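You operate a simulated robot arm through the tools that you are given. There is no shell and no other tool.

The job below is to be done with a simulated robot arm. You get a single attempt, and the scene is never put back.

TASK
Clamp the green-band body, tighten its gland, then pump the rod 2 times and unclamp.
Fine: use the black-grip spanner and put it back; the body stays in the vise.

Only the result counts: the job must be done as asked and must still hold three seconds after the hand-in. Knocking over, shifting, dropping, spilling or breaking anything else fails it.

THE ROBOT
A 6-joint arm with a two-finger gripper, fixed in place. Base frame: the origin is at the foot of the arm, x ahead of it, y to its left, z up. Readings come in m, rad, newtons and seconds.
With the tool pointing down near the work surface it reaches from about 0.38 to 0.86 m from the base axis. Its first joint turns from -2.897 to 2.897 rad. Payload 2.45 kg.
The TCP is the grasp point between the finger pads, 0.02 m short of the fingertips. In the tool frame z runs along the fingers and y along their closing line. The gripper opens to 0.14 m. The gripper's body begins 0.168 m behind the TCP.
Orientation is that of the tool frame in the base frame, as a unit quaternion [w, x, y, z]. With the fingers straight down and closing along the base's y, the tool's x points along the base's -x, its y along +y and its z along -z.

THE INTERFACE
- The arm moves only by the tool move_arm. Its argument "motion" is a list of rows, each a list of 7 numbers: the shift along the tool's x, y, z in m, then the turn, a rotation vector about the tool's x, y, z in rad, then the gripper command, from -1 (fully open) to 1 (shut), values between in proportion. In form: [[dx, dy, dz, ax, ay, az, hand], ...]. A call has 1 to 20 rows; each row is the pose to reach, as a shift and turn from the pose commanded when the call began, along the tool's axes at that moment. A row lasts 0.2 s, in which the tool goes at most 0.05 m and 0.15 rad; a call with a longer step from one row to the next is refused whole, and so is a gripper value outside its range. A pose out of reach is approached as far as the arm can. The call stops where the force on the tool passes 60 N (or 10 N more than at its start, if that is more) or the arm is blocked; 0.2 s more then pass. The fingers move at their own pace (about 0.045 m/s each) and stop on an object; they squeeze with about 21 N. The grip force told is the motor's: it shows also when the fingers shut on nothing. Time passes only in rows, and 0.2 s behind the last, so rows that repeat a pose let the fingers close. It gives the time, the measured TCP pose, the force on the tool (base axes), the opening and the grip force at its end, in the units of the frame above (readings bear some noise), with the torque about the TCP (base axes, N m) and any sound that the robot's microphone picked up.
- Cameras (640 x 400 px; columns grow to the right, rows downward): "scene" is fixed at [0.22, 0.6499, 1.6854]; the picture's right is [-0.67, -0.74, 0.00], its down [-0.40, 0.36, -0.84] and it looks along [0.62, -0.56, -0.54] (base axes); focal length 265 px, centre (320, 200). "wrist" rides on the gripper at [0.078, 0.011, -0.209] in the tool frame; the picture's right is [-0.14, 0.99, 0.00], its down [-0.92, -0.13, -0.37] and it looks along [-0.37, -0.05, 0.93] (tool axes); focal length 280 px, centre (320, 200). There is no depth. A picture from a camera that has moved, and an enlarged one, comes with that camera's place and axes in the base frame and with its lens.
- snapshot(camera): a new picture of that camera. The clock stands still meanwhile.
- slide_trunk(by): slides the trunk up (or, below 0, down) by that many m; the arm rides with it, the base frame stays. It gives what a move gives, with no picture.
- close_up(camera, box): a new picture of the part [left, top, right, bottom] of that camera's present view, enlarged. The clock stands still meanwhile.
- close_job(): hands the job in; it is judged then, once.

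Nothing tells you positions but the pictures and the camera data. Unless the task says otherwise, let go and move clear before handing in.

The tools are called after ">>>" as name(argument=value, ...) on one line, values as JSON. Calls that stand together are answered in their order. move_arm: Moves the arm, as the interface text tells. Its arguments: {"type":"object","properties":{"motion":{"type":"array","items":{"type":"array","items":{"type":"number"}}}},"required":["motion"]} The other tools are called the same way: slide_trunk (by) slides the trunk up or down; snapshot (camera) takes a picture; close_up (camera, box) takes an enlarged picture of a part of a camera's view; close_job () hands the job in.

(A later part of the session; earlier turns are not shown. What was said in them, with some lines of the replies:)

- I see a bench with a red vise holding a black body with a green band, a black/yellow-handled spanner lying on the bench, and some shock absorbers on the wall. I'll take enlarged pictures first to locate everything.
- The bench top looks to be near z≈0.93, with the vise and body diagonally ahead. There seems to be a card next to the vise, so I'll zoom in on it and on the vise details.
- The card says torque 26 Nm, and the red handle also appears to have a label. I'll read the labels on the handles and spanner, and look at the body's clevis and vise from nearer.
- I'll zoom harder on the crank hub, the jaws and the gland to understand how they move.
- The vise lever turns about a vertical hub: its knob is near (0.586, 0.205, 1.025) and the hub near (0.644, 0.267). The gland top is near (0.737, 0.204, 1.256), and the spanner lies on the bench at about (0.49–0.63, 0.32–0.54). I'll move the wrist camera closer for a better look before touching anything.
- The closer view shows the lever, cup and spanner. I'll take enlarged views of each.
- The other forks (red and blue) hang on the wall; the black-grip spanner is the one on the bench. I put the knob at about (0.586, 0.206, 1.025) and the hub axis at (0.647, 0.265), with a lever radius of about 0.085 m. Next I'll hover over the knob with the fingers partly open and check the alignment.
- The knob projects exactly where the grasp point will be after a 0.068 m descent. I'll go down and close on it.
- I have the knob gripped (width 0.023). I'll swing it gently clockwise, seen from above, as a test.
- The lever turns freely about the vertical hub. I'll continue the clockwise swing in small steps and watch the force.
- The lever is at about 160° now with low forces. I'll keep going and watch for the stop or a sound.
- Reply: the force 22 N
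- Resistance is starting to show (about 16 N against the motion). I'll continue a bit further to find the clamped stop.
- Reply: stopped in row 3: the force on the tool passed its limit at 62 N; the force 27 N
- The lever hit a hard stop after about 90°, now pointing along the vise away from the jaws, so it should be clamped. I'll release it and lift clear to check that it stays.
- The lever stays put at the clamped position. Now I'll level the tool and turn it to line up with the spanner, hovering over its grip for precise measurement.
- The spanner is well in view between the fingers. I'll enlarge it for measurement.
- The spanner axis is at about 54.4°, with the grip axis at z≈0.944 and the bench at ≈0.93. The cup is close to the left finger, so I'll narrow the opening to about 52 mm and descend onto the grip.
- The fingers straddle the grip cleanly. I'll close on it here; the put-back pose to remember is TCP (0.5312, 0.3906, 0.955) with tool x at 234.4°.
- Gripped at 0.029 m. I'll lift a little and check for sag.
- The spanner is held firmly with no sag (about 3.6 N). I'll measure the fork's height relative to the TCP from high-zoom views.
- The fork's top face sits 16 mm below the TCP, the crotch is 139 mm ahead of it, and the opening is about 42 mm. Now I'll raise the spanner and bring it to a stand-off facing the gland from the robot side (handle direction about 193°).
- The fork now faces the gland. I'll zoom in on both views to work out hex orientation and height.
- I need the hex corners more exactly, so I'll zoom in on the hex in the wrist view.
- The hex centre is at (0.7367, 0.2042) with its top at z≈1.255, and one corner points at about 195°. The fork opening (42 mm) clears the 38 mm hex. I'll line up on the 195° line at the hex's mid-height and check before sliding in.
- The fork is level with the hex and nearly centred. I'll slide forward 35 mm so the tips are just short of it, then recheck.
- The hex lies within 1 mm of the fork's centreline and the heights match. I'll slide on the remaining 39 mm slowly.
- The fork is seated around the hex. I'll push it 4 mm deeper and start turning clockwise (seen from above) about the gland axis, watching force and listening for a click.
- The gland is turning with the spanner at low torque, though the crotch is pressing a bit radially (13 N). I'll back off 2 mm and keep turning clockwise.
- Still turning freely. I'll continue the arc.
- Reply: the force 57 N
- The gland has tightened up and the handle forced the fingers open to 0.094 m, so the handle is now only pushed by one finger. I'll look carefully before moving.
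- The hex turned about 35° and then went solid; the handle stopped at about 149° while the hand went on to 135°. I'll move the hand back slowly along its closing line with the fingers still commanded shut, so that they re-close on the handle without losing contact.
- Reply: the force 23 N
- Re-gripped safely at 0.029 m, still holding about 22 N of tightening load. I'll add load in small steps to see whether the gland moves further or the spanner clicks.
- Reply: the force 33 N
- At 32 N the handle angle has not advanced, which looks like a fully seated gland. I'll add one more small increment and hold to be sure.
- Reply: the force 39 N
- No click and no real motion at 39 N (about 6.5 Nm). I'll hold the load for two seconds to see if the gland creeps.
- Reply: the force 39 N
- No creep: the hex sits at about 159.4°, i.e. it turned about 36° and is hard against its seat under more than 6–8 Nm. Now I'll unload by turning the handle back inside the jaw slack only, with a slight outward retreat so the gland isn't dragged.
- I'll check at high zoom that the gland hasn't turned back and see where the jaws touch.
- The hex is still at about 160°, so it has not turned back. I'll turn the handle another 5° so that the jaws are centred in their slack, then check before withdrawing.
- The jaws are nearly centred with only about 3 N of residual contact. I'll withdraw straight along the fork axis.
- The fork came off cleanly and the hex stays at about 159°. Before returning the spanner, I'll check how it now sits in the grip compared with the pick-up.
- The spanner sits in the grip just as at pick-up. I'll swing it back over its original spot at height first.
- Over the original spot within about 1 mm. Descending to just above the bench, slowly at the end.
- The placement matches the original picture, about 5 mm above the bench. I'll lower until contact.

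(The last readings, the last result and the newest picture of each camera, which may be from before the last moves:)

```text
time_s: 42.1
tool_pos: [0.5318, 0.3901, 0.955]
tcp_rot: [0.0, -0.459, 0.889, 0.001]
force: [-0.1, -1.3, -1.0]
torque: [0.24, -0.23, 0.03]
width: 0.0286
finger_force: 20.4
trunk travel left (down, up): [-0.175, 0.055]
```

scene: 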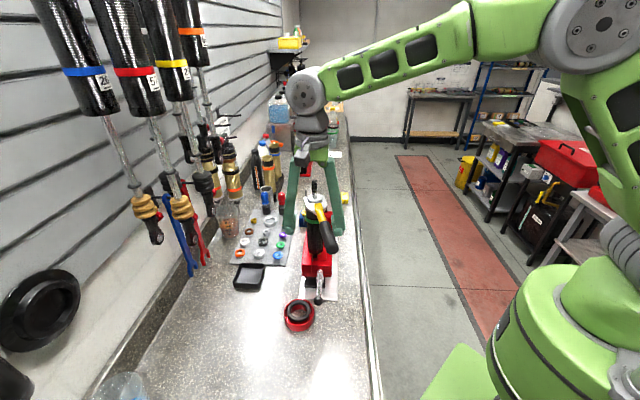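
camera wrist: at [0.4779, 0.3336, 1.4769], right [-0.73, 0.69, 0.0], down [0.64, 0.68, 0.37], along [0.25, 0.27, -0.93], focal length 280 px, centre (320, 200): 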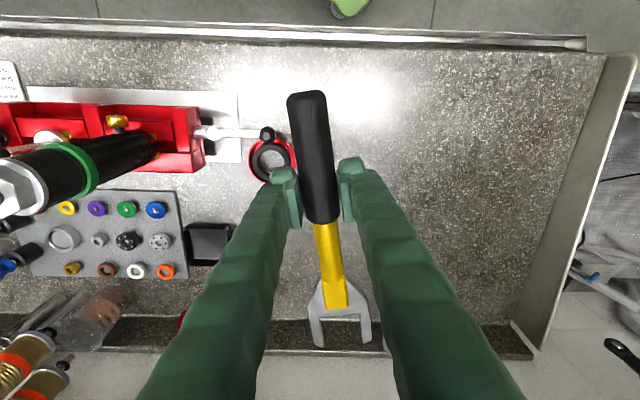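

Contact with the bench is made (load dropped from 3 N to 1 N, same height as at pick-up). Releasing and lifting away.

>>> move_arm(motion=[[0, 0, 0.0005, 0, 0, 0, 0.55], [0, 0, 0.0005, 0, 0, 0, 0.257], [0, 0, 0.0005, 0, 0, 0, 0.257], [0, 0, 0.0005, 0, 0, 0, 0.257], [0, 0, -0.02, 0, 0, 0, 0.257], [0, 0, -0.06, 0, 0, 0, 0.257], [0, 0, -0.105, 0, 0, 0, 0.257], [0, 0, -0.15, 0, 0, 0, 0.257], [0, 0, -0.195, 0, 0, 0, 0.257]])

>>> snapshot(camera="wrist")

>>> close_up(camera="scene", box=[220, 270, 380, 370])

```text
time_s: 44.1
tool_pos: [0.5305, 0.3898, 1.1514]
tcp_rot: [0.001, -0.458, 0.889, 0.001]
force: [-0.8, -0.2, 0.2]
torque: [0.05, 0.02, 0.0]
width: 0.0519
finger_force: 0.1
trunk travel left (down, up): [-0.175, 0.055]
```

```text
taken
camera wrist: at [0.4768, 0.332, 1.3589], right [-0.73, 0.69, 0.0], down [0.64, 0.68, 0.37], along [0.25, 0.27, -0.93], focal length 280 px, centre (320, 200)
```

wrist: 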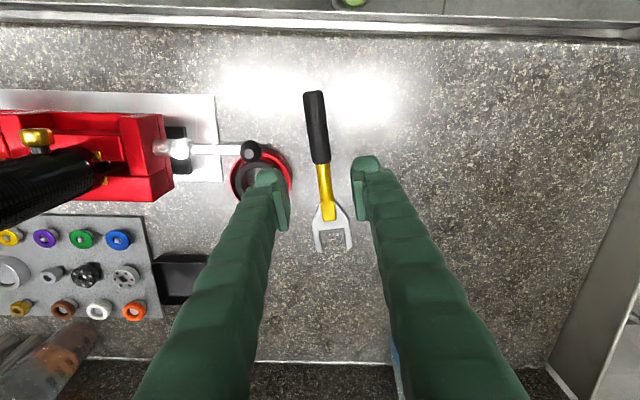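

```text
4.00 times, centred on (300, 320) of scene
camera zoom: at [0.22, 0.6499, 1.6854], right [-0.67, -0.74, 0.0], down [-0.4, 0.36, -0.84], along [0.62, -0.56, -0.54], focal length 1061 px, centre (400, -280)
```

zoom: 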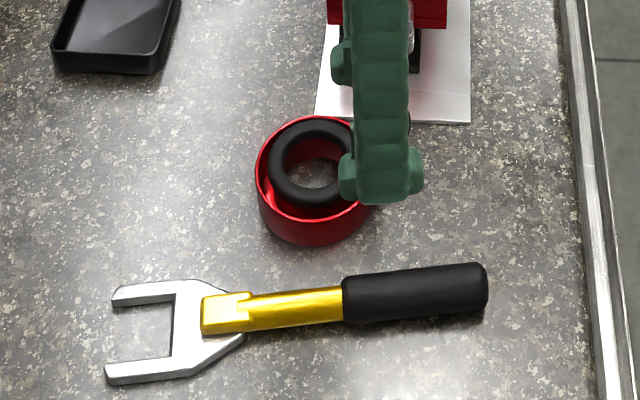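

The spanner is back where it lay (within about 2 mm). Next comes the rod: I'll raise the hand and go over the eye with the fingers set to close along the bench's cross direction, then measure the eye.

>>> move_arm(motion=[[0, 0, -0.0448, 0, 0, 0.1336, 0], [0, 0, -0.0896, 0, 0, 0.2672, 0], [0, 0, -0.1344, 0, 0, 0.4008, 0], [0, 0, -0.1792, 0, 0, 0.5343, 0], [0, 0, -0.224, 0, 0, 0.6679, 0], [0, 0, -0.2686, 0, 0, 0.8015, 0], [0.0045, -0.0394, -0.2686, 0, 0, 0.9351, 0], [0.009, -0.0789, -0.2686, 0, 0, 1.0687, 0], [0.0135, -0.1183, -0.2686, 0, 0, 1.2023, 0], [0.018, -0.1578, -0.2686, 0, 0, 1.3358, 0], [0.0225, -0.1972, -0.2686, 0, 0, 1.4694, 0], [0.027, -0.2367, -0.2686, 0, 0, 1.603, 0], [0.0315, -0.2761, -0.2686, 0, 0, 1.7366, 0]])

>>> snapshot(camera="wrist")

>>> snapshot(camera="scene")

```text
time_s: 46.9
tool_pos: [0.7408, 0.2031, 1.4188]
tcp_rot: [-0.001, 0.383, 0.924, 0.0]
force: [-0.2, 0.7, 0.0]
torque: [0.02, 0.02, 0.01]
width: 0.0699
finger_force: 0.0
trunk travel left (down, up): [-0.175, 0.055]
```

```text
taken
camera wrist: at [0.6937, 0.266, 1.6266], right [0.8, 0.6, 0.0], down [0.56, -0.74, 0.37], along [0.22, -0.29, -0.93], focal length 280 px, centre (320, 200)
```

wrist: 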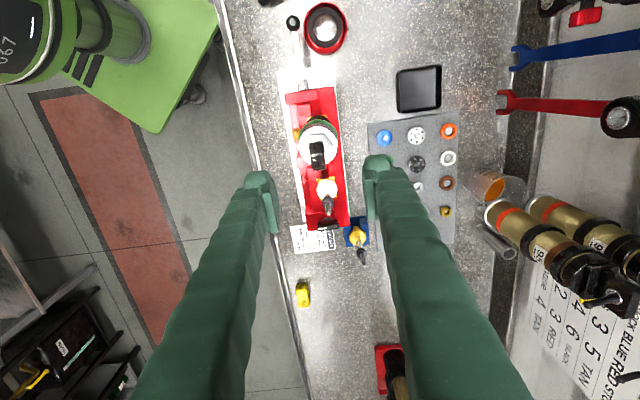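

```text
taken
```

scene: 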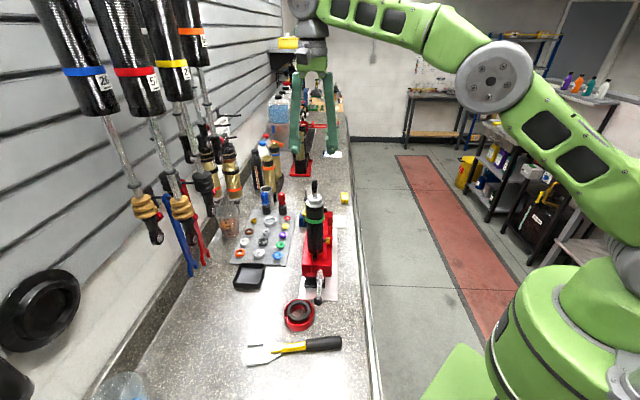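

The eye is almost directly under the grasp point. I'll zoom in on it from both cameras.

>>> close_up(camera="wrist", box=[290, 125, 350, 175])

>>> close_up(camera="scene", box=[300, 175, 335, 205])

```text
8.00 times, centred on (320, 150) of wrist
camera zoom: at [0.6937, 0.266, 1.6266], right [0.8, 0.6, 0.0], down [0.56, -0.74, 0.37], along [0.22, -0.29, -0.93], focal length 2243 px, centre (320, 600)
```

zoom: 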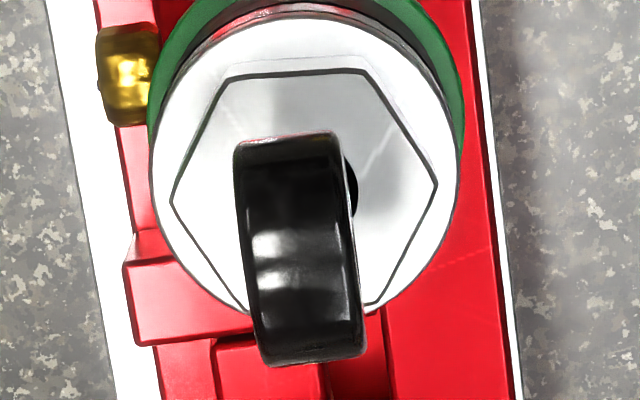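

```text
13.33 times, centred on (318, 190) of scene
camera zoom: at [0.22, 0.6499, 1.6854], right [-0.67, -0.74, 0.0], down [-0.4, 0.36, -0.84], along [0.62, -0.56, -0.54], focal length 3536 px, centre (353, 333)
```

zoom: 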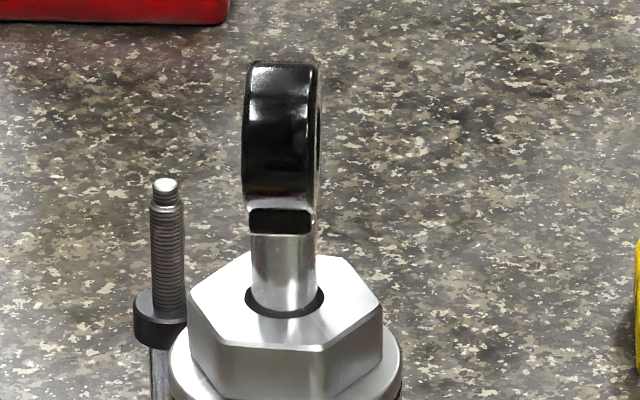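

The eye spans z≈1.281–1.318, about 15 mm thick, with its faces across the fingers. I'll descend over it (TCP at 1.299) and close.

>>> move_arm(motion=[[0.0015, -0.0008, 0.03, 0, 0, 0, 0], [0.0033, -0.0016, 0.06, 0, 0, 0, 0], [0.0033, -0.0016, 0.09, 0, 0, 0, 0], [0.0033, -0.0016, 0.11, 0, 0, 0, 0], [0.0033, -0.0016, 0.12, 0, 0, 0, 0], [0.0033, -0.0016, 0.12, 0, 0, 0, 0]])

>>> snapshot(camera="wrist")

>>> close_up(camera="scene", box=[280, 150, 360, 220])

```text
time_s: 48.3
tool_pos: [0.7351, 0.2052, 1.3]
tcp_rot: [0.0, 0.383, 0.924, 0.001]
force: [0.7, -0.7, -0.1]
torque: [0.0, -0.02, 0.0]
width: 0.07
finger_force: 0.1
trunk travel left (down, up): [-0.175, 0.055]
```

```text
taken
camera wrist: at [0.6871, 0.2675, 1.5076], right [0.8, 0.6, 0.0], down [0.56, -0.74, 0.37], along [0.22, -0.29, -0.93], focal length 280 px, centre (320, 200)
```

wrist: 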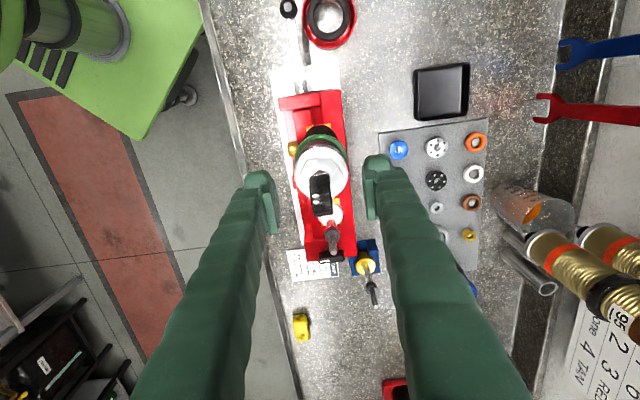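

```text
5.71 times, centred on (320, 185) of scene
camera zoom: at [0.22, 0.6499, 1.6854], right [-0.67, -0.74, 0.0], down [-0.4, 0.36, -0.84], along [0.62, -0.56, -0.54], focal length 1515 px, centre (320, 286)
```

zoom: 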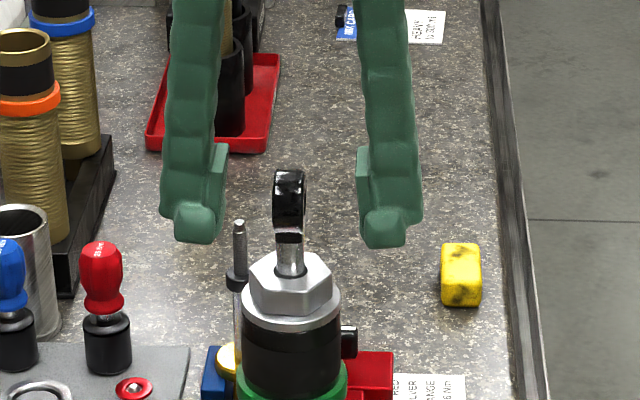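

The eye is centred between the pads. Closing on it.

>>> move_arm(motion=[[0, 0, 0, 0, 0, 0, 0.5], [0, 0, 0, 0, 0, 0, 0.8], [0, 0, 0, 0, 0, 0, 1], [0, 0, 0, 0, 0, 0, 1], [0, 0, 0, 0, 0, 0, 1]])

>>> close_up(camera="scene", box=[280, 150, 360, 220])

>>> close_up(camera="wrist", box=[270, 130, 370, 240])

```text
time_s: 49.5
tool_pos: [0.7357, 0.2046, 1.2996]
tcp_rot: [0.0, 0.383, 0.924, 0.002]
force: [-0.4, 0.0, 0.0]
torque: [0.0, 0.02, -0.04]
width: 0.015
finger_force: 21.0
trunk travel left (down, up): [-0.175, 0.055]
```

```text
5.71 times, centred on (320, 185) of scene
camera zoom: at [0.22, 0.6499, 1.6854], right [-0.67, -0.74, 0.0], down [-0.4, 0.36, -0.84], along [0.62, -0.56, -0.54], focal length 1515 px, centre (320, 286)
```

zoom: 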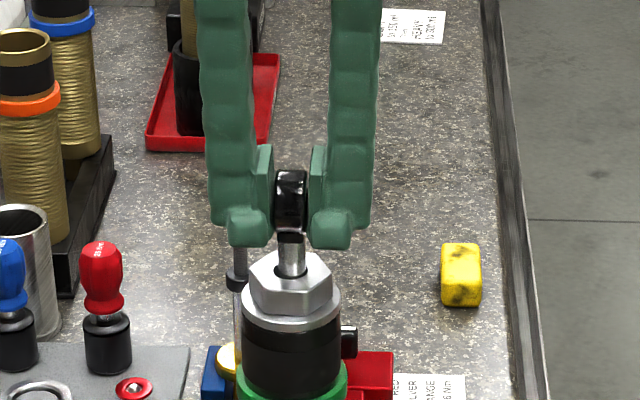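

```text
3.64 times, centred on (320, 185) of wrist
camera zoom: at [0.6873, 0.2676, 1.5077], right [0.8, 0.6, 0.0], down [0.56, -0.74, 0.37], along [0.22, -0.29, -0.93], focal length 1020 px, centre (320, 254)
```

zoom: 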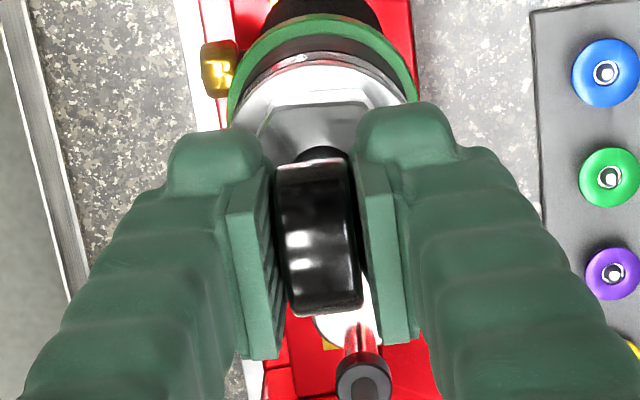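

The eye is gripped (0.015 m). I'll pull up gently at first to feel the rod's resistance.

>>> move_arm(motion=[[0, 0, -0.004, 0, 0, 0, 1], [0, 0, -0.008, 0, 0, 0, 1], [0, 0, -0.012, 0, 0, 0, 1]])

>>> close_up(camera="scene", box=[280, 150, 360, 220])

```text
time_s: 50.3
tool_pos: [0.7341, 0.2041, 1.3111]
tcp_rot: [-0.001, 0.382, 0.924, 0.0]
force: [1.0, 0.0, -2.9]
torque: [0.02, 0.0, -0.02]
width: 0.015
finger_force: 20.6
trunk travel left (down, up): [-0.175, 0.055]
```

```text
5.71 times, centred on (320, 185) of scene
camera zoom: at [0.22, 0.6499, 1.6854], right [-0.67, -0.74, 0.0], down [-0.4, 0.36, -0.84], along [0.62, -0.56, -0.54], focal length 1515 px, centre (320, 286)
```

zoom: 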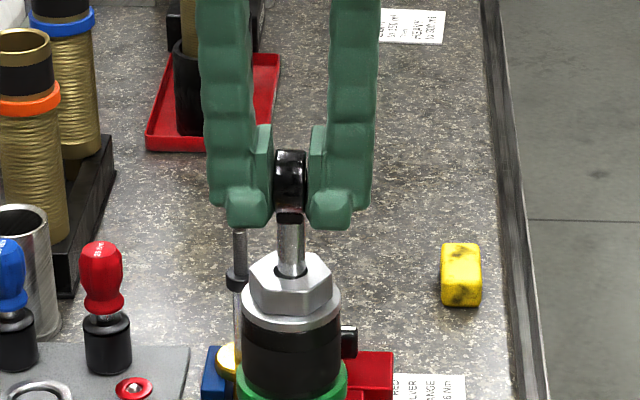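

The rod slides up with the hand at about 3 N. I'll continue upward in small steps to find the top of the stroke.

>>> move_arm(motion=[[0, 0, -0.007, 0, 0, 0, 1], [0, 0, -0.014, 0, 0, 0, 1], [0, 0, -0.021, 0, 0, 0, 1], [0, 0, -0.028, 0, 0, 0, 1], [0, 0, -0.034, 0, 0, 0, 1]])

>>> close_up(camera="scene", box=[280, 130, 360, 200])

```text
time_s: 51.5
tool_pos: [0.7352, 0.2057, 1.3449]
tcp_rot: [-0.001, 0.383, 0.924, 0.0]
force: [0.0, -1.0, -2.4]
torque: [-0.01, -0.01, -0.03]
width: 0.0152
finger_force: 20.9
trunk travel left (down, up): [-0.175, 0.055]
```

```text
5.71 times, centred on (320, 165) of scene
camera zoom: at [0.22, 0.6499, 1.6854], right [-0.67, -0.74, 0.0], down [-0.4, 0.36, -0.84], along [0.62, -0.56, -0.54], focal length 1515 px, centre (320, 400)
```

zoom: 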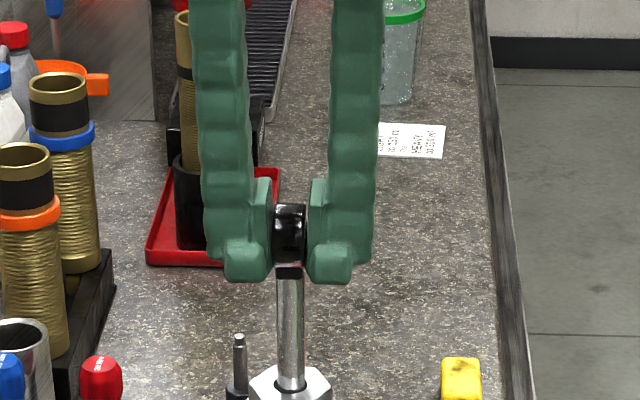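

Up 45 mm so far and still free. I'll continue carefully.

>>> move_arm(motion=[[0, 0, -0.005, 0, 0, 0, 1], [0, 0, -0.01, 0, 0, 0, 1], [0, 0, -0.015, 0, 0, 0, 1], [0, 0, -0.02, 0, 0, 0, 1]])

>>> close_up(camera="scene", box=[280, 130, 360, 200])

```text
time_s: 52.5
tool_pos: [0.7358, 0.2066, 1.3655]
tcp_rot: [0.0, 0.384, 0.923, 0.001]
force: [0.3, -0.8, -3.0]
torque: [0.01, -0.02, 0.01]
width: 0.015
finger_force: 20.9
trunk travel left (down, up): [-0.175, 0.055]
```

```text
5.71 times, centred on (320, 165) of scene
camera zoom: at [0.22, 0.6499, 1.6854], right [-0.67, -0.74, 0.0], down [-0.4, 0.36, -0.84], along [0.62, -0.56, -0.54], focal length 1515 px, centre (320, 400)
```

zoom: 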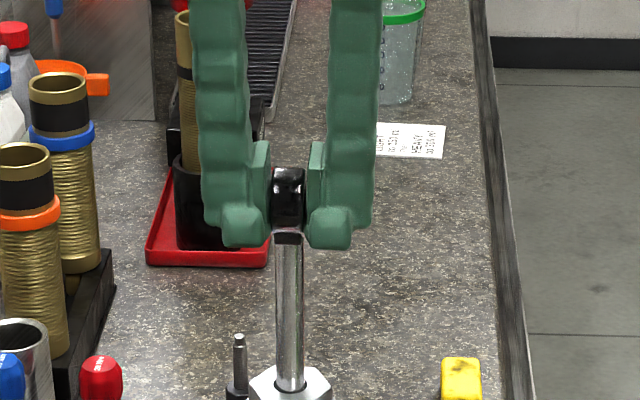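

Still free at 66 mm. I'll keep rising in 5 mm steps, watching for the stop.

>>> move_arm(motion=[[0, 0, -0.005, 0, 0, 0, 1], [0, 0, -0.01, 0, 0, 0, 1], [0, 0, -0.015, 0, 0, 0, 1], [0, 0, -0.02, 0, 0, 0, 1]])

>>> close_up(camera="scene", box=[280, 120, 360, 200])

```text
time_s: 53.5
tool_pos: [0.7347, 0.2064, 1.3853]
tcp_rot: [0.0, 0.383, 0.924, 0.0]
force: [-0.3, -0.3, -3.5]
torque: [0.03, 0.01, -0.01]
width: 0.0152
finger_force: 20.9
trunk travel left (down, up): [-0.175, 0.055]
```

```text
5.00 times, centred on (320, 160) of scene
camera zoom: at [0.22, 0.6499, 1.6854], right [-0.67, -0.74, 0.0], down [-0.4, 0.36, -0.84], along [0.62, -0.56, -0.54], focal length 1326 px, centre (320, 400)
```

zoom: 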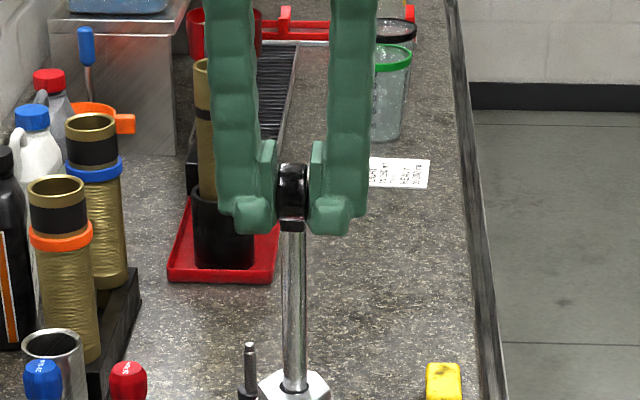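

No stop yet at 86 mm. Continuing carefully with finer steps.

>>> move_arm(motion=[[0, 0, -0.004, 0, 0, 0, 1], [0, 0, -0.008, 0, 0, 0, 1], [0, 0, -0.012, 0, 0, 0, 1], [0, 0, -0.016, 0, 0, 0, 1]])

```text
time_s: 54.5
tool_pos: [0.7347, 0.2048, 1.401]
tcp_rot: [0.0, 0.383, 0.924, 0.001]
force: [-1.0, 0.3, -1.7]
torque: [0.02, 0.02, 0.01]
width: 0.0149
finger_force: 21.5
trunk travel left (down, up): [-0.175, 0.055]
```

Still only a few newtons at about 101 mm. I'll look before going further.

>>> close_up(camera="scene", box=[270, 110, 370, 230])

>>> snapshot(camera="wrist")

```text
3.33 times, centred on (320, 170) of scene
camera zoom: at [0.22, 0.6499, 1.6854], right [-0.67, -0.74, 0.0], down [-0.4, 0.36, -0.84], along [0.62, -0.56, -0.54], focal length 884 px, centre (320, 300)
```

zoom: 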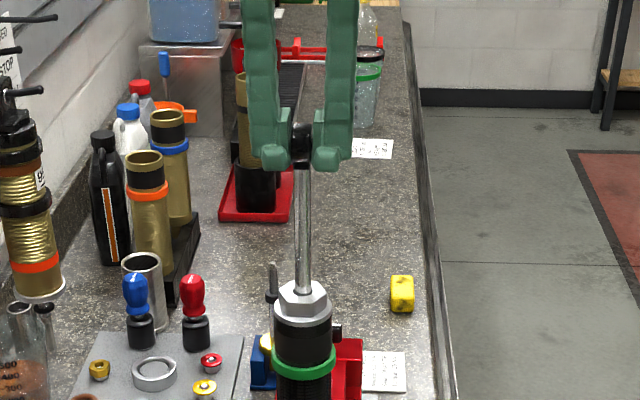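

```text
taken
camera wrist: at [0.6878, 0.2672, 1.609], right [0.8, 0.6, 0.0], down [0.56, -0.74, 0.37], along [0.22, -0.29, -0.93], focal length 280 px, centre (320, 200)
```

wrist: 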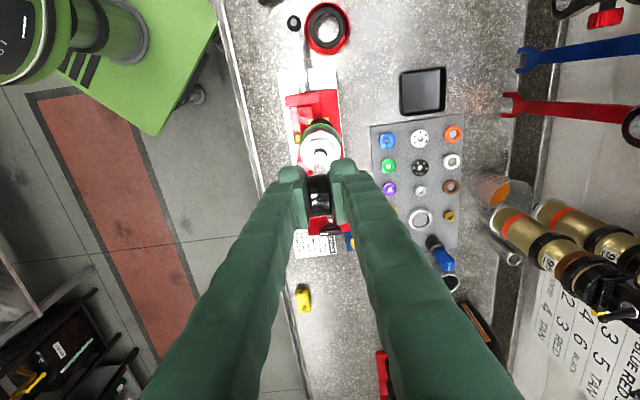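

The rod is still straight and guided. I'll continue in 4 mm steps toward the top stop.

>>> move_arm(motion=[[0, 0, -0.004, 0, 0, 0, 1], [0, 0, -0.008, 0, 0, 0, 1], [0, 0, -0.012, 0, 0, 0, 1]])

```text
time_s: 55.3
tool_pos: [0.735, 0.2056, 1.4139]
tcp_rot: [-0.001, 0.382, 0.924, 0.0]
force: [-0.2, 0.7, -3.5]
torque: [-0.01, -0.01, 0.01]
width: 0.0151
finger_force: 21.7
trunk travel left (down, up): [-0.175, 0.055]
```

>>> move_arm(motion=[[0, 0, -0.004, 0, 0, 0, 1], [0, 0, -0.008, 0, 0, 0, 1], [0, 0, -0.012, 0, 0, 0, 1]])

```text
time_s: 56.1
tool_pos: [0.7351, 0.2051, 1.4253]
tcp_rot: [-0.001, 0.382, 0.924, 0.0]
force: [0.3, -0.1, -3.5]
torque: [0.01, 0.0, -0.01]
width: 0.015
finger_force: 20.8
trunk travel left (down, up): [-0.175, 0.055]
```

No stop yet at 126 mm. I'll look at the rod again and then try a bit further with small steps.

>>> move_arm(motion=[[0, 0, -0.004, 0, 0, 0, 1], [0, 0, -0.008, 0, 0, 0, 1], [0, 0, -0.012, 0, 0, 0, 1]])

>>> close_up(camera="scene", box=[270, 100, 370, 230])

```text
time_s: 56.9
tool_pos: [0.7348, 0.2054, 1.4371]
tcp_rot: [0.0, 0.382, 0.924, 0.0]
force: [0.6, -1.0, -2.5]
torque: [0.03, -0.03, 0.0]
width: 0.0152
finger_force: 21.0
trunk travel left (down, up): [-0.175, 0.055]
```

```text
3.08 times, centred on (320, 165) of scene
camera zoom: at [0.22, 0.6499, 1.6854], right [-0.67, -0.74, 0.0], down [-0.4, 0.36, -0.84], along [0.62, -0.56, -0.54], focal length 816 px, centre (320, 308)
```

zoom: 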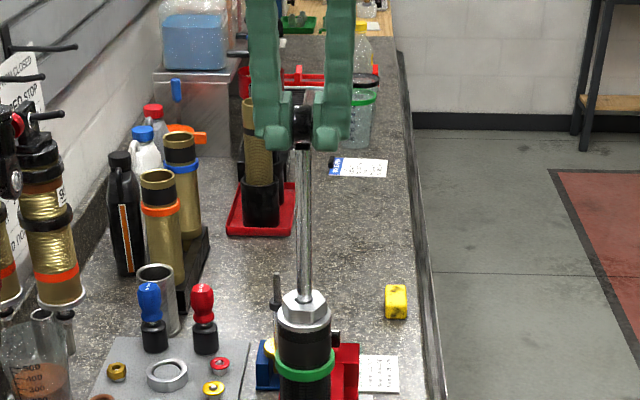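

>>> move_arm(motion=[[0, 0, -0.004, 0, 0, 0, 1], [0, 0, -0.008, 0, 0, 0, 1], [0, 0, -0.012, 0, 0, 0, 1]])

```text
time_s: 57.7
tool_pos: [0.7354, 0.2065, 1.4482]
tcp_rot: [0.0, 0.383, 0.924, 0.001]
force: [-0.1, -0.9, -3.0]
torque: [-0.01, -0.03, 0.01]
width: 0.0153
finger_force: 21.1
trunk travel left (down, up): [-0.175, 0.055]
```

The rod is out about 149 mm with no stop, which is a generous stroke. I'll push it back down to its starting height (first pump).

>>> move_arm(motion=[[0, 0, 0.012, 0, 0, 0, 1], [0, 0, 0.027, 0, 0, 0, 1], [0, 0, 0.042, 0, 0, 0, 1], [0, 0, 0.057, 0, 0, 0, 1], [0, 0, 0.072, 0, 0, 0, 1], [0, 0, 0.087, 0, 0, 0, 1], [0, 0, 0.102, 0, 0, 0, 1], [0, 0, 0.117, 0, 0, 0, 1], [0, 0, 0.13, 0, 0, 0, 1], [0, 0, 0.14, 0, 0, 0, 1], [0, 0, 0.1485, 0, 0, 0, 1]])

>>> close_up(camera="scene", box=[280, 150, 360, 220])

```text
time_s: 60.1
tool_pos: [0.7351, 0.2048, 1.3006]
tcp_rot: [-0.002, 0.383, 0.924, 0.0]
force: [-0.5, 0.1, -3.1]
torque: [-0.01, -0.04, 0.02]
width: 0.0149
finger_force: 20.8
trunk travel left (down, up): [-0.175, 0.055]
```

```text
5.71 times, centred on (320, 185) of scene
camera zoom: at [0.22, 0.6499, 1.6854], right [-0.67, -0.74, 0.0], down [-0.4, 0.36, -0.84], along [0.62, -0.56, -0.54], focal length 1515 px, centre (320, 286)
```

zoom: 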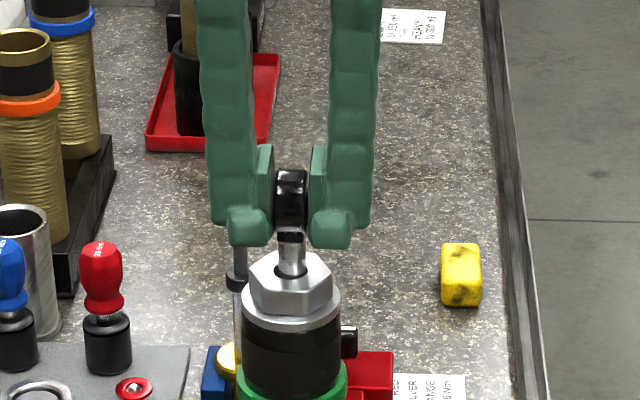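

Back near the start height with the rod's weight still in the hand. I'll lower 1–2 mm more to seat it fully.

>>> move_arm(motion=[[0, 0, 0.001, 0, 0, 0, 1], [0, 0, 0.002, 0, 0, 0, 1], [0, 0, 0.002, 0, 0, 0, 1]])

```text
time_s: 60.9
tool_pos: [0.7351, 0.2052, 1.3002]
tcp_rot: [0.001, 0.383, 0.924, 0.002]
force: [0.1, 0.5, 7.3]
torque: [-0.08, -0.12, 0.04]
width: 0.0147
finger_force: 20.9
trunk travel left (down, up): [-0.175, 0.055]
```

The rod bottomed (7 N up). Now the second pump: up about 148 mm and back down to the bottom.

>>> move_arm(motion=[[0, 0, -0.01, 0, 0, 0, 1], [0, 0, -0.025, 0, 0, 0, 1], [0, 0, -0.04, 0, 0, 0, 1], [0, 0, -0.055, 0, 0, 0, 1], [0, 0, -0.07, 0, 0, 0, 1], [0, 0, -0.085, 0, 0, 0, 1], [0, 0, -0.1, 0, 0, 0, 1], [0, 0, -0.115, 0, 0, 0, 1], [0, 0, -0.13, 0, 0, 0, 1], [0, 0, -0.142, 0, 0, 0, 1], [0, 0, -0.15, 0, 0, 0, 1], [0, 0, -0.15, 0, 0, 0, 1]])

>>> close_up(camera="scene", box=[270, 100, 370, 230])

```text
time_s: 63.5
tool_pos: [0.7355, 0.2057, 1.4498]
tcp_rot: [-0.001, 0.383, 0.924, 0.0]
force: [-0.7, 0.1, -2.1]
torque: [-0.03, 0.04, 0.01]
width: 0.0152
finger_force: 20.7
trunk travel left (down, up): [-0.175, 0.055]
```

```text
3.08 times, centred on (320, 165) of scene
camera zoom: at [0.22, 0.6499, 1.6854], right [-0.67, -0.74, 0.0], down [-0.4, 0.36, -0.84], along [0.62, -0.56, -0.54], focal length 816 px, centre (320, 308)
```

zoom: 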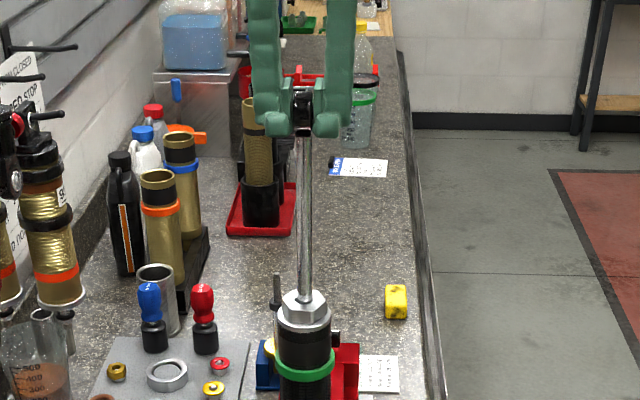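

The rod is fully raised for the second time. Now I'll push it back down to the bottom.

>>> move_arm(motion=[[0, 0, 0.01, 0, 0, 0, 1], [0, 0, 0.025, 0, 0, 0, 1], [0, 0, 0.04, 0, 0, 0, 1], [0, 0, 0.055, 0, 0, 0, 1], [0, 0, 0.07, 0, 0, 0, 1], [0, 0, 0.085, 0, 0, 0, 1], [0, 0, 0.1, 0, 0, 0, 1], [0, 0, 0.115, 0, 0, 0, 1], [0, 0, 0.13, 0, 0, 0, 1], [0, 0, 0.142, 0, 0, 0, 1], [0, 0, 0.148, 0, 0, 0, 1], [0, 0, 0.15, 0, 0, 0, 1], [0, 0, 0.15, 0, 0, 0, 1]])

>>> close_up(camera="scene", box=[280, 150, 360, 220])

```text
time_s: 66.3
tool_pos: [0.7349, 0.2059, 1.3007]
tcp_rot: [0.0, 0.383, 0.924, 0.001]
force: [-0.8, -0.6, 5.7]
torque: [0.03, 0.04, 0.0]
width: 0.015
finger_force: 21.5
trunk travel left (down, up): [-0.175, 0.055]
```

```text
5.71 times, centred on (320, 185) of scene
camera zoom: at [0.22, 0.6499, 1.6854], right [-0.67, -0.74, 0.0], down [-0.4, 0.36, -0.84], along [0.62, -0.56, -0.54], focal length 1515 px, centre (320, 286)
```

zoom: 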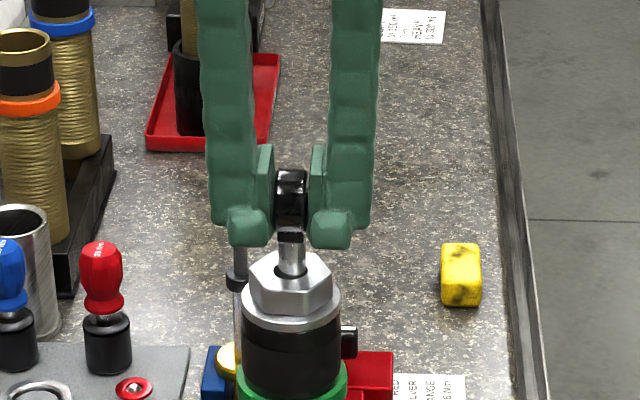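

Two full pumps are done and the rod is at the bottom. Now I'll release the eye, rise clear and go over to the lever knob for unclamping.

>>> move_arm(motion=[[0, 0, -0.0015, 0, 0, 0, 0.5], [0, 0, -0.0015, 0, 0, 0, 0.14], [0, 0, -0.0015, 0, 0, 0, 0.14], [0, 0, -0.0015, 0, 0, 0, 0.14], [0, 0, -0.04, 0, 0, 0, 0.14], [0, 0, -0.08, 0, 0, 0, 0.14], [0, 0, -0.12, 0, 0, 0, 0.14], [0.04, -0.004, -0.12, 0, 0, 0, 0.14], [0.08, -0.008, -0.12, 0, 0, 0, 0.14], [0.12, -0.012, -0.12, 0, 0, 0, 0.14], [0.16, -0.017, -0.12, 0, 0, 0, 0.14], [0.192, -0.0202, -0.12, 0, 0, 0, 0.14]])

>>> snapshot(camera="wrist")

>>> close_up(camera="scene", box=[280, 170, 380, 310])

```text
time_s: 68.9
tool_pos: [0.5835, 0.3273, 1.4191]
tcp_rot: [0.0, 0.383, 0.924, -0.001]
force: [-0.2, 0.4, 0.0]
torque: [-0.04, -0.03, 0.03]
width: 0.0601
finger_force: 0.0
trunk travel left (down, up): [-0.175, 0.055]
```

```text
taken
camera wrist: at [0.5361, 0.3891, 1.6273], right [0.8, 0.6, 0.0], down [0.56, -0.74, 0.37], along [0.22, -0.29, -0.93], focal length 280 px, centre (320, 200)
```

wrist: 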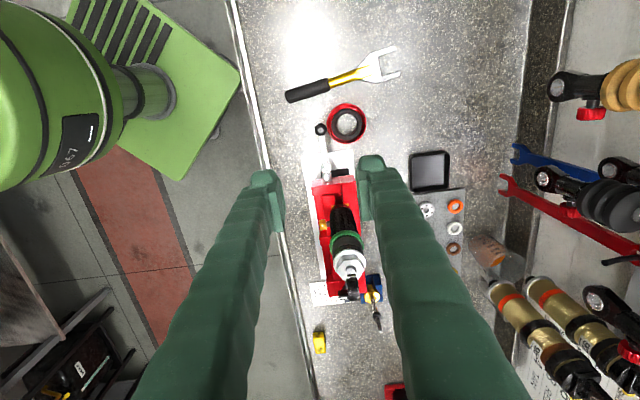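

```text
2.86 times, centred on (330, 240) of scene
camera zoom: at [0.22, 0.6499, 1.6854], right [-0.67, -0.74, 0.0], down [-0.4, 0.36, -0.84], along [0.62, -0.56, -0.54], focal length 758 px, centre (291, 86)
```

zoom: 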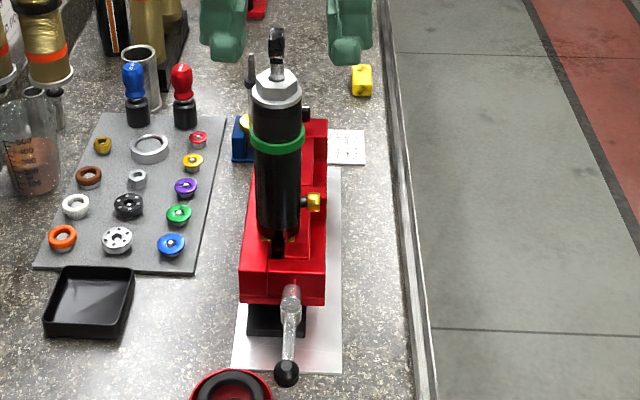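

The hand is exactly over the knob. I'll descend and grip it.

>>> move_arm(motion=[[0, 0, 0.045, 0, 0, 0, 0.14], [0, 0, 0.09, 0, 0, 0, 0.14], [0, 0, 0.135, 0, 0, 0, 0.14], [0, 0, 0.18, 0, 0, 0, 0.14], [0, 0, 0.225, 0, 0, 0, 0.14], [0, 0, 0.27, 0, 0, 0, 0.14], [0, 0, 0.31, 0, 0, 0, 0.14]])

>>> snapshot(camera="wrist")

```text
time_s: 70.5
tool_pos: [0.5844, 0.3291, 1.1087]
tcp_rot: [-0.001, 0.382, 0.924, 0.0]
force: [-0.3, -0.7, 0.3]
torque: [-0.02, 0.04, -0.01]
width: 0.0603
finger_force: 0.1
trunk travel left (down, up): [-0.175, 0.055]
```

```text
taken
camera wrist: at [0.5375, 0.3902, 1.317], right [0.8, 0.6, 0.0], down [0.56, -0.74, 0.37], along [0.22, -0.29, -0.93], focal length 280 px, centre (320, 200)
```

wrist: 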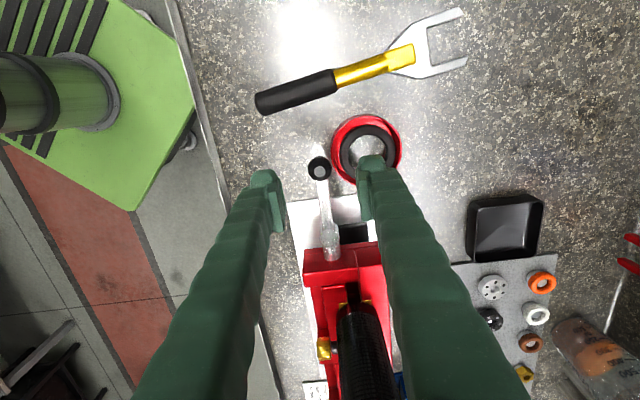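

Aligned. Final descent and grip on the knob.

>>> move_arm(motion=[[0, 0, 0.03, 0, 0, 0, 0.14], [0, 0, 0.06, 0, 0, 0, 0.14], [0, 0, 0.0815, 0, 0, 0, 0.14], [0, 0, 0.0815, 0, 0, 0, 0.6], [0, 0, 0.0815, 0, 0, 0, 1], [0, 0, 0.0815, 0, 0, 0, 1], [0, 0, 0.0815, 0, 0, 0, 1]])

```text
time_s: 72.1
tool_pos: [0.5847, 0.3273, 1.0268]
tcp_rot: [-0.001, 0.383, 0.924, 0.001]
force: [-0.7, 0.0, -4.6]
torque: [0.01, 0.0, -0.01]
width: 0.0227
finger_force: 37.9
trunk travel left (down, up): [-0.175, 0.055]
```

Knob gripped (0.023 m). I'll swing the lever back counter-clockwise.

>>> move_arm(motion=[[-0.0006, -0.0101, 0, 0, 0, -0.12, 1], [-0.0024, -0.02, 0, 0, 0, -0.24, 1], [-0.0054, -0.0296, 0, 0, 0, -0.36, 1], [-0.0095, -0.0388, 0, 0, 0, -0.48, 1], [-0.0147, -0.0474, 0, 0, 0, -0.6, 1], [-0.0208, -0.0554, 0, 0, 0, -0.72, 1], [-0.0279, -0.0626, 0, 0, 0, -0.84, 1]])

>>> snapshot(camera="wrist")

```text
time_s: 73.7
tool_pos: [0.5603, 0.263, 1.0264]
tcp_rot: [-0.001, -0.029, 1.0, 0.0]
force: [-1.7, -3.7, -19.0]
torque: [0.05, -0.09, -0.27]
width: 0.0223
finger_force: 45.1
trunk travel left (down, up): [-0.175, 0.055]
```

```text
taken
camera wrist: at [0.4822, 0.2688, 1.2345], right [0.08, 1.0, 0.0], down [0.93, -0.08, 0.37], along [0.37, -0.03, -0.93], focal length 280 px, centre (320, 200)
```

wrist: 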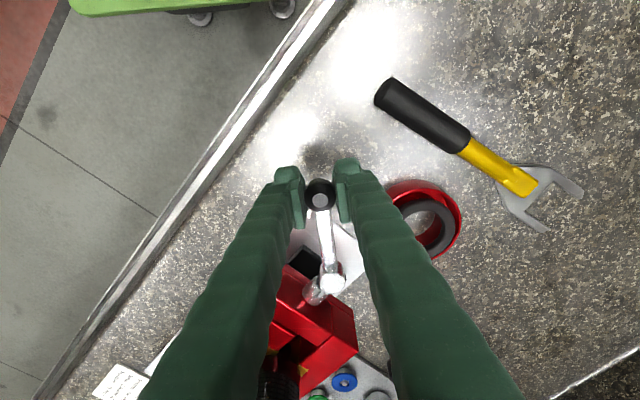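

Halfway back with low forces. Continuing to the original open position.

>>> move_arm(motion=[[-0.0006, -0.0101, 0, 0, 0, -0.12, 1], [-0.0024, -0.02, 0, 0, 0, -0.24, 1], [-0.0054, -0.0296, 0, 0, 0, -0.36, 1], [-0.0095, -0.0388, 0, 0, 0, -0.48, 1], [-0.0147, -0.0474, 0, 0, 0, -0.6, 1], [-0.0198, -0.0541, 0, 0, 0, -0.7, 1]])

>>> snapshot(camera="wrist")

```text
time_s: 75.1
tool_pos: [0.5835, 0.2089, 1.0261]
tcp_rot: [0.0, -0.369, 0.929, 0.0]
force: [-8.0, -10.2, -17.1]
torque: [-0.34, 0.4, -0.2]
width: 0.0222
finger_force: 45.3
trunk travel left (down, up): [-0.175, 0.055]
```

```text
taken
camera wrist: at [0.5187, 0.1631, 1.2342], right [-0.58, 0.81, 0.0], down [0.76, 0.54, 0.37], along [0.3, 0.21, -0.93], focal length 280 px, centre (320, 200)
```

wrist: 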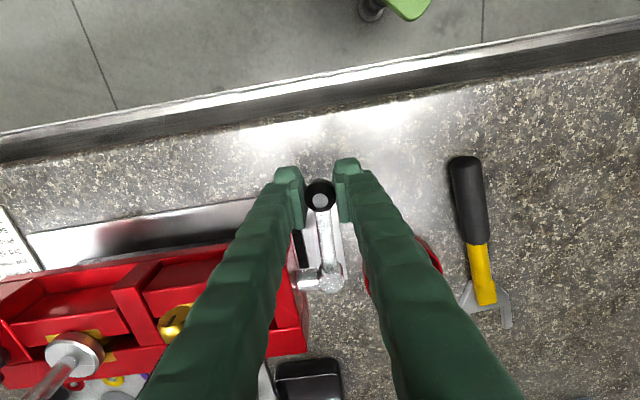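

Almost back at the starting angle. A last small step to reach the open stop, easing the radial load.

>>> move_arm(motion=[[0.001, -0.0017, 0, 0, 0, -0.02, 1], [0.0015, -0.0034, 0, 0, 0, -0.04, 1], [0.0015, -0.0048, 0, 0, 0, -0.055, 1], [0.0015, -0.0048, 0, 0, 0, -0.055, 1]])

```text
time_s: 76.1
tool_pos: [0.5844, 0.2062, 1.0264]
tcp_rot: [0.0, -0.394, 0.919, 0.0]
force: [-8.5, 1.5, -28.4]
torque: [0.4, -0.31, -0.41]
width: 0.0221
finger_force: 44.9
trunk travel left (down, up): [-0.175, 0.055]
```

The lever is at its open stop (226°, about 7 N resistance). Releasing it and moving clear.

>>> move_arm(motion=[[0, 0.001, 0, 0, 0, 0.01, 0.5], [0, 0.001, 0, 0, 0, 0.01, 0.14], [0, 0.001, 0, 0, 0, 0.01, 0.14], [0, 0.001, 0, 0, 0, 0.01, 0.14], [0, 0.001, -0.03, 0, 0, 0.01, 0.14], [0, 0.001, -0.07, 0, 0, 0.01, 0.14], [0, 0.001, -0.115, 0, 0, 0.01, 0.14], [0, 0.001, -0.16, 0, 0, 0.01, 0.14], [0.02, 0.001, -0.2, 0, 0, 0.01, 0.14]])

>>> snapshot(camera="wrist")

>>> close_up(camera="scene", box=[280, 170, 380, 310])

>>> snapshot(camera="scene")

```text
time_s: 78.1
tool_pos: [0.5691, 0.1916, 1.2289]
tcp_rot: [0.0, -0.389, 0.921, 0.001]
force: [-1.1, -1.3, -0.5]
torque: [0.03, -0.09, 0.02]
width: 0.0605
finger_force: 0.0
trunk travel left (down, up): [-0.175, 0.055]
```

```text
taken
camera wrist: at [0.5071, 0.1428, 1.4364], right [-0.61, 0.79, 0.0], down [0.73, 0.57, 0.37], along [0.29, 0.23, -0.93], focal length 280 px, centre (320, 200)
```

wrist: 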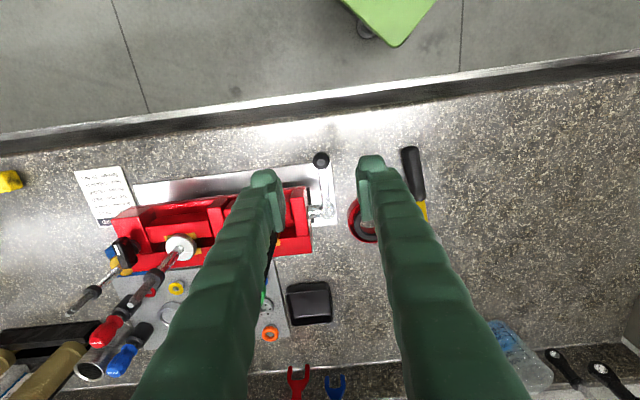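

```text
2.86 times, centred on (330, 240) of scene
camera zoom: at [0.22, 0.6499, 1.6854], right [-0.67, -0.74, 0.0], down [-0.4, 0.36, -0.84], along [0.62, -0.56, -0.54], focal length 758 px, centre (291, 86)
```

zoom: 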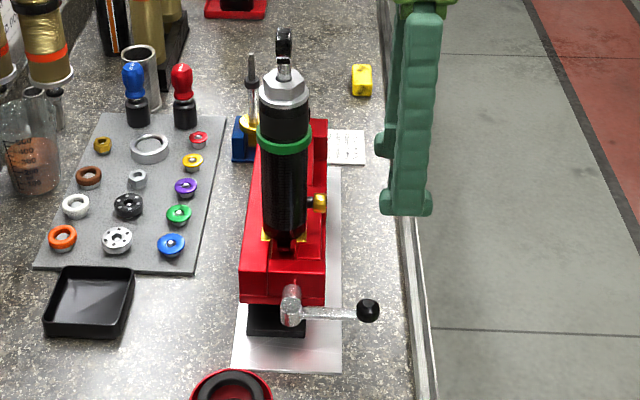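

```text
taken
```

scene: 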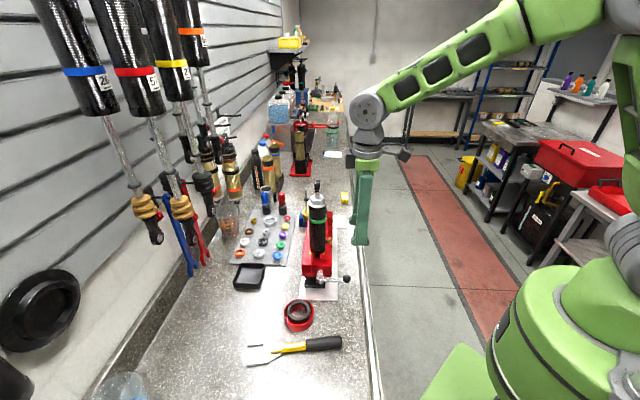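

The lever is released in its open position. The body looks slightly shifted compared with before, so I'll look closely.

>>> close_up(camera="scene", box=[230, 170, 390, 270])

>>> close_up(camera="scene", box=[300, 230, 340, 265])

>>> close_up(camera="scene", box=[302, 175, 334, 205])

```text
4.00 times, centred on (310, 220) of scene
camera zoom: at [0.22, 0.6499, 1.6854], right [-0.67, -0.74, 0.0], down [-0.4, 0.36, -0.84], along [0.62, -0.56, -0.54], focal length 1061 px, centre (360, 120)
```

zoom: 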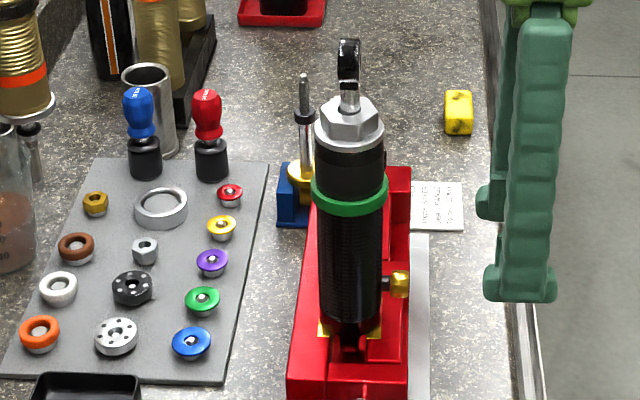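

```text
11.43 times, centred on (320, 248) of scene
camera zoom: at [0.22, 0.6499, 1.6854], right [-0.67, -0.74, 0.0], down [-0.4, 0.36, -0.84], along [0.62, -0.56, -0.54], focal length 3030 px, centre (320, -343)
```

zoom: 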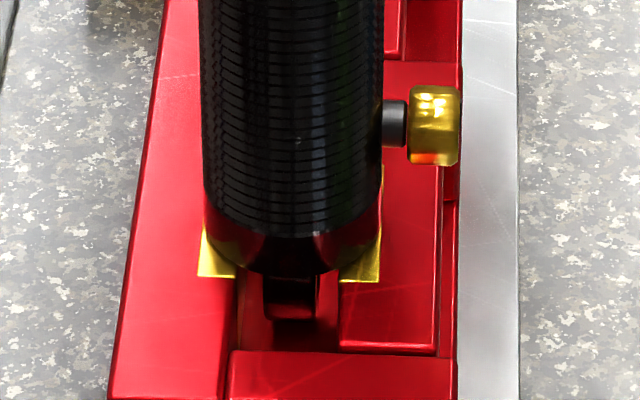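

```text
13.33 times, centred on (318, 190) of scene
camera zoom: at [0.22, 0.6499, 1.6854], right [-0.67, -0.74, 0.0], down [-0.4, 0.36, -0.84], along [0.62, -0.56, -0.54], focal length 3536 px, centre (347, 333)
```

zoom: 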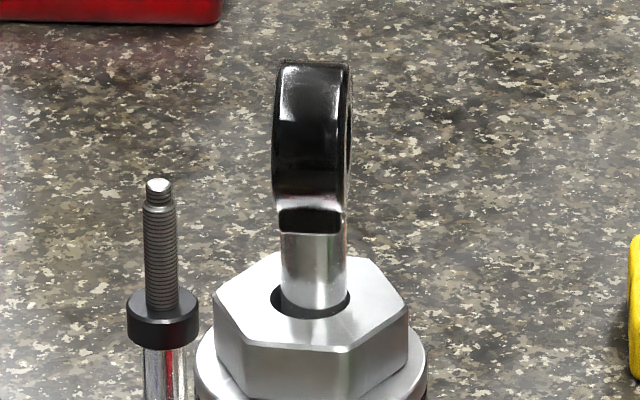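

The body now stands centred between the open jaws, about 7 mm from where it was, and is still upright in the vise. I'll move the arm well clear and watch whether it stays stable.

>>> move_arm(motion=[[0.02, 0, -0.03, 0, 0, 0.1, 0.0], [0.04, 0, -0.06, 0, 0, 0.2, -0.2], [0.06, 0, -0.09, 0, 0, 0.3, -0.4], [0.08, 0.01, -0.12, 0, 0, 0.4, -0.6], [0.09, 0.02, -0.15, 0, 0, 0.5, -0.8], [0.1, 0.03, -0.18, 0, 0, 0.6, -1], [0.1, 0.03, -0.21, 0, 0, 0.7, -1], [0.1, 0.03, -0.24, 0, 0, 0.78, -1], [0.1, 0.03, -0.24, 0, 0, 0.78, -1], [0.1, 0.03, -0.24, 0, 0, 0.78, -1]])

>>> close_up(camera="scene", box=[230, 170, 390, 270])

>>> close_up(camera="scene", box=[302, 175, 334, 205])

>>> close_up(camera="scene", box=[300, 230, 340, 265])

>>> snapshot(camera="wrist")

```text
time_s: 80.3
tool_pos: [0.4797, 0.1402, 1.4682]
tcp_rot: [0.0, -0.01, 1.0, 0.001]
force: [-0.3, 0.4, 0.1]
torque: [-0.02, 0.0, -0.01]
width: 0.1399
finger_force: 0.1
trunk travel left (down, up): [-0.175, 0.055]
```

```text
4.00 times, centred on (310, 220) of scene
camera zoom: at [0.22, 0.6499, 1.6854], right [-0.67, -0.74, 0.0], down [-0.4, 0.36, -0.84], along [0.62, -0.56, -0.54], focal length 1061 px, centre (360, 120)
```

zoom: 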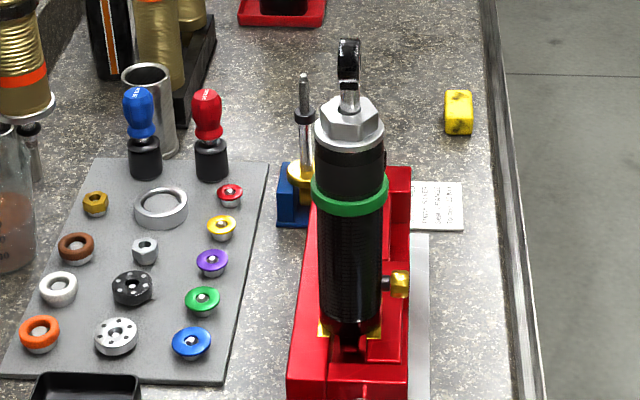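

```text
13.33 times, centred on (318, 190) of scene
camera zoom: at [0.22, 0.6499, 1.6854], right [-0.67, -0.74, 0.0], down [-0.4, 0.36, -0.84], along [0.62, -0.56, -0.54], focal length 3536 px, centre (347, 333)
```

zoom: 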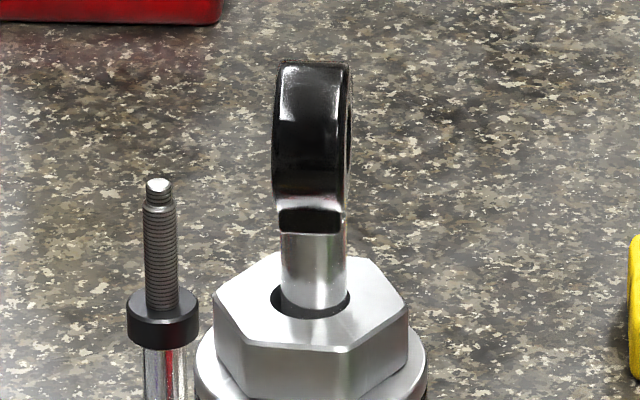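

```text
11.43 times, centred on (320, 248) of scene
camera zoom: at [0.22, 0.6499, 1.6854], right [-0.67, -0.74, 0.0], down [-0.4, 0.36, -0.84], along [0.62, -0.56, -0.54], focal length 3030 px, centre (320, -343)
```

zoom: 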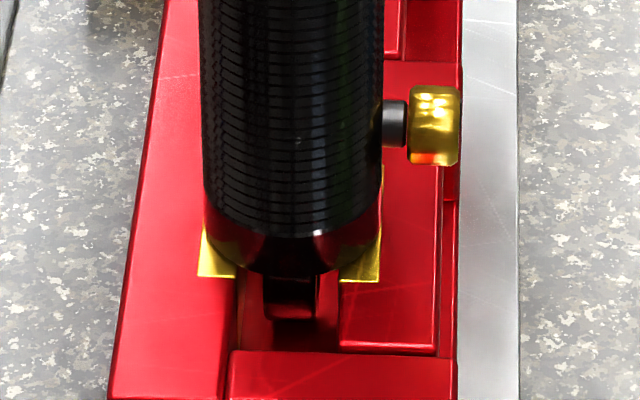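

```text
taken
camera wrist: at [0.4011, 0.149, 1.6758], right [0.12, 0.99, 0.0], down [0.92, -0.11, 0.37], along [0.37, -0.04, -0.93], focal length 280 px, centre (320, 200)
```

wrist: 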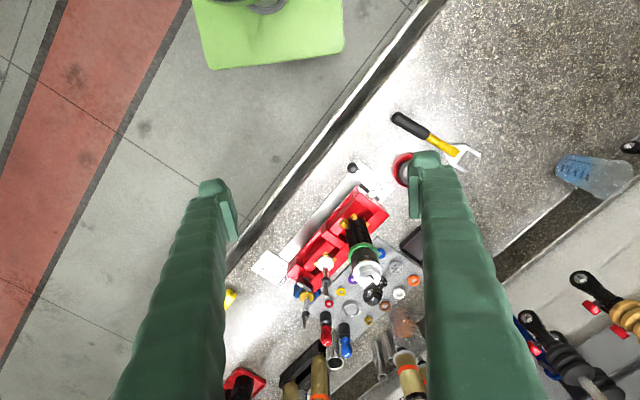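

The body is stable and upright in the vise (no movement over 2 s), the lever is open, and the spanner is back in place. The gland stayed where it seated, both pumps are done, and the arm is clear with the gripper open, so I'm handing the job in.

>>> close_job()

```text
The job is handed in.
```

I've done the whole sequence and handed the job in. I couldn't confirm that the gland reached any set torque.

- **Clamp:** I swung the vise lever about 90° until it hit its stop, and it stayed there.
- **Gland:** I turned it clockwise with the black-grip spanner. It moved about 36°, then went solid and didn't creep under about 6.5 Nm, with a brief peak near 8 Nm. There was no click, and the nearby card's 26 Nm was more than I could apply.
- **Slip while tightening:** when the gland went solid, the handle forced the fingers open for a moment. I re-gripped it without dropping the spanner.
- **Spanner:** it is back on the bench within about 2 mm of where it lay.
- **Pump:** I made two full strokes of about 150 mm, each back down to the bottom. I never found a top stop, so 150 mm may not be the rod's full travel.
- **Unclamp:** the lever is back at its open stop. The body shifted about 7 mm in the jaws around when I unclamped. It is still upright in the vise and did not move over the next two seconds.

The arm was clear with the gripper open when I handed in. I saw nothing else on the bench disturbed.
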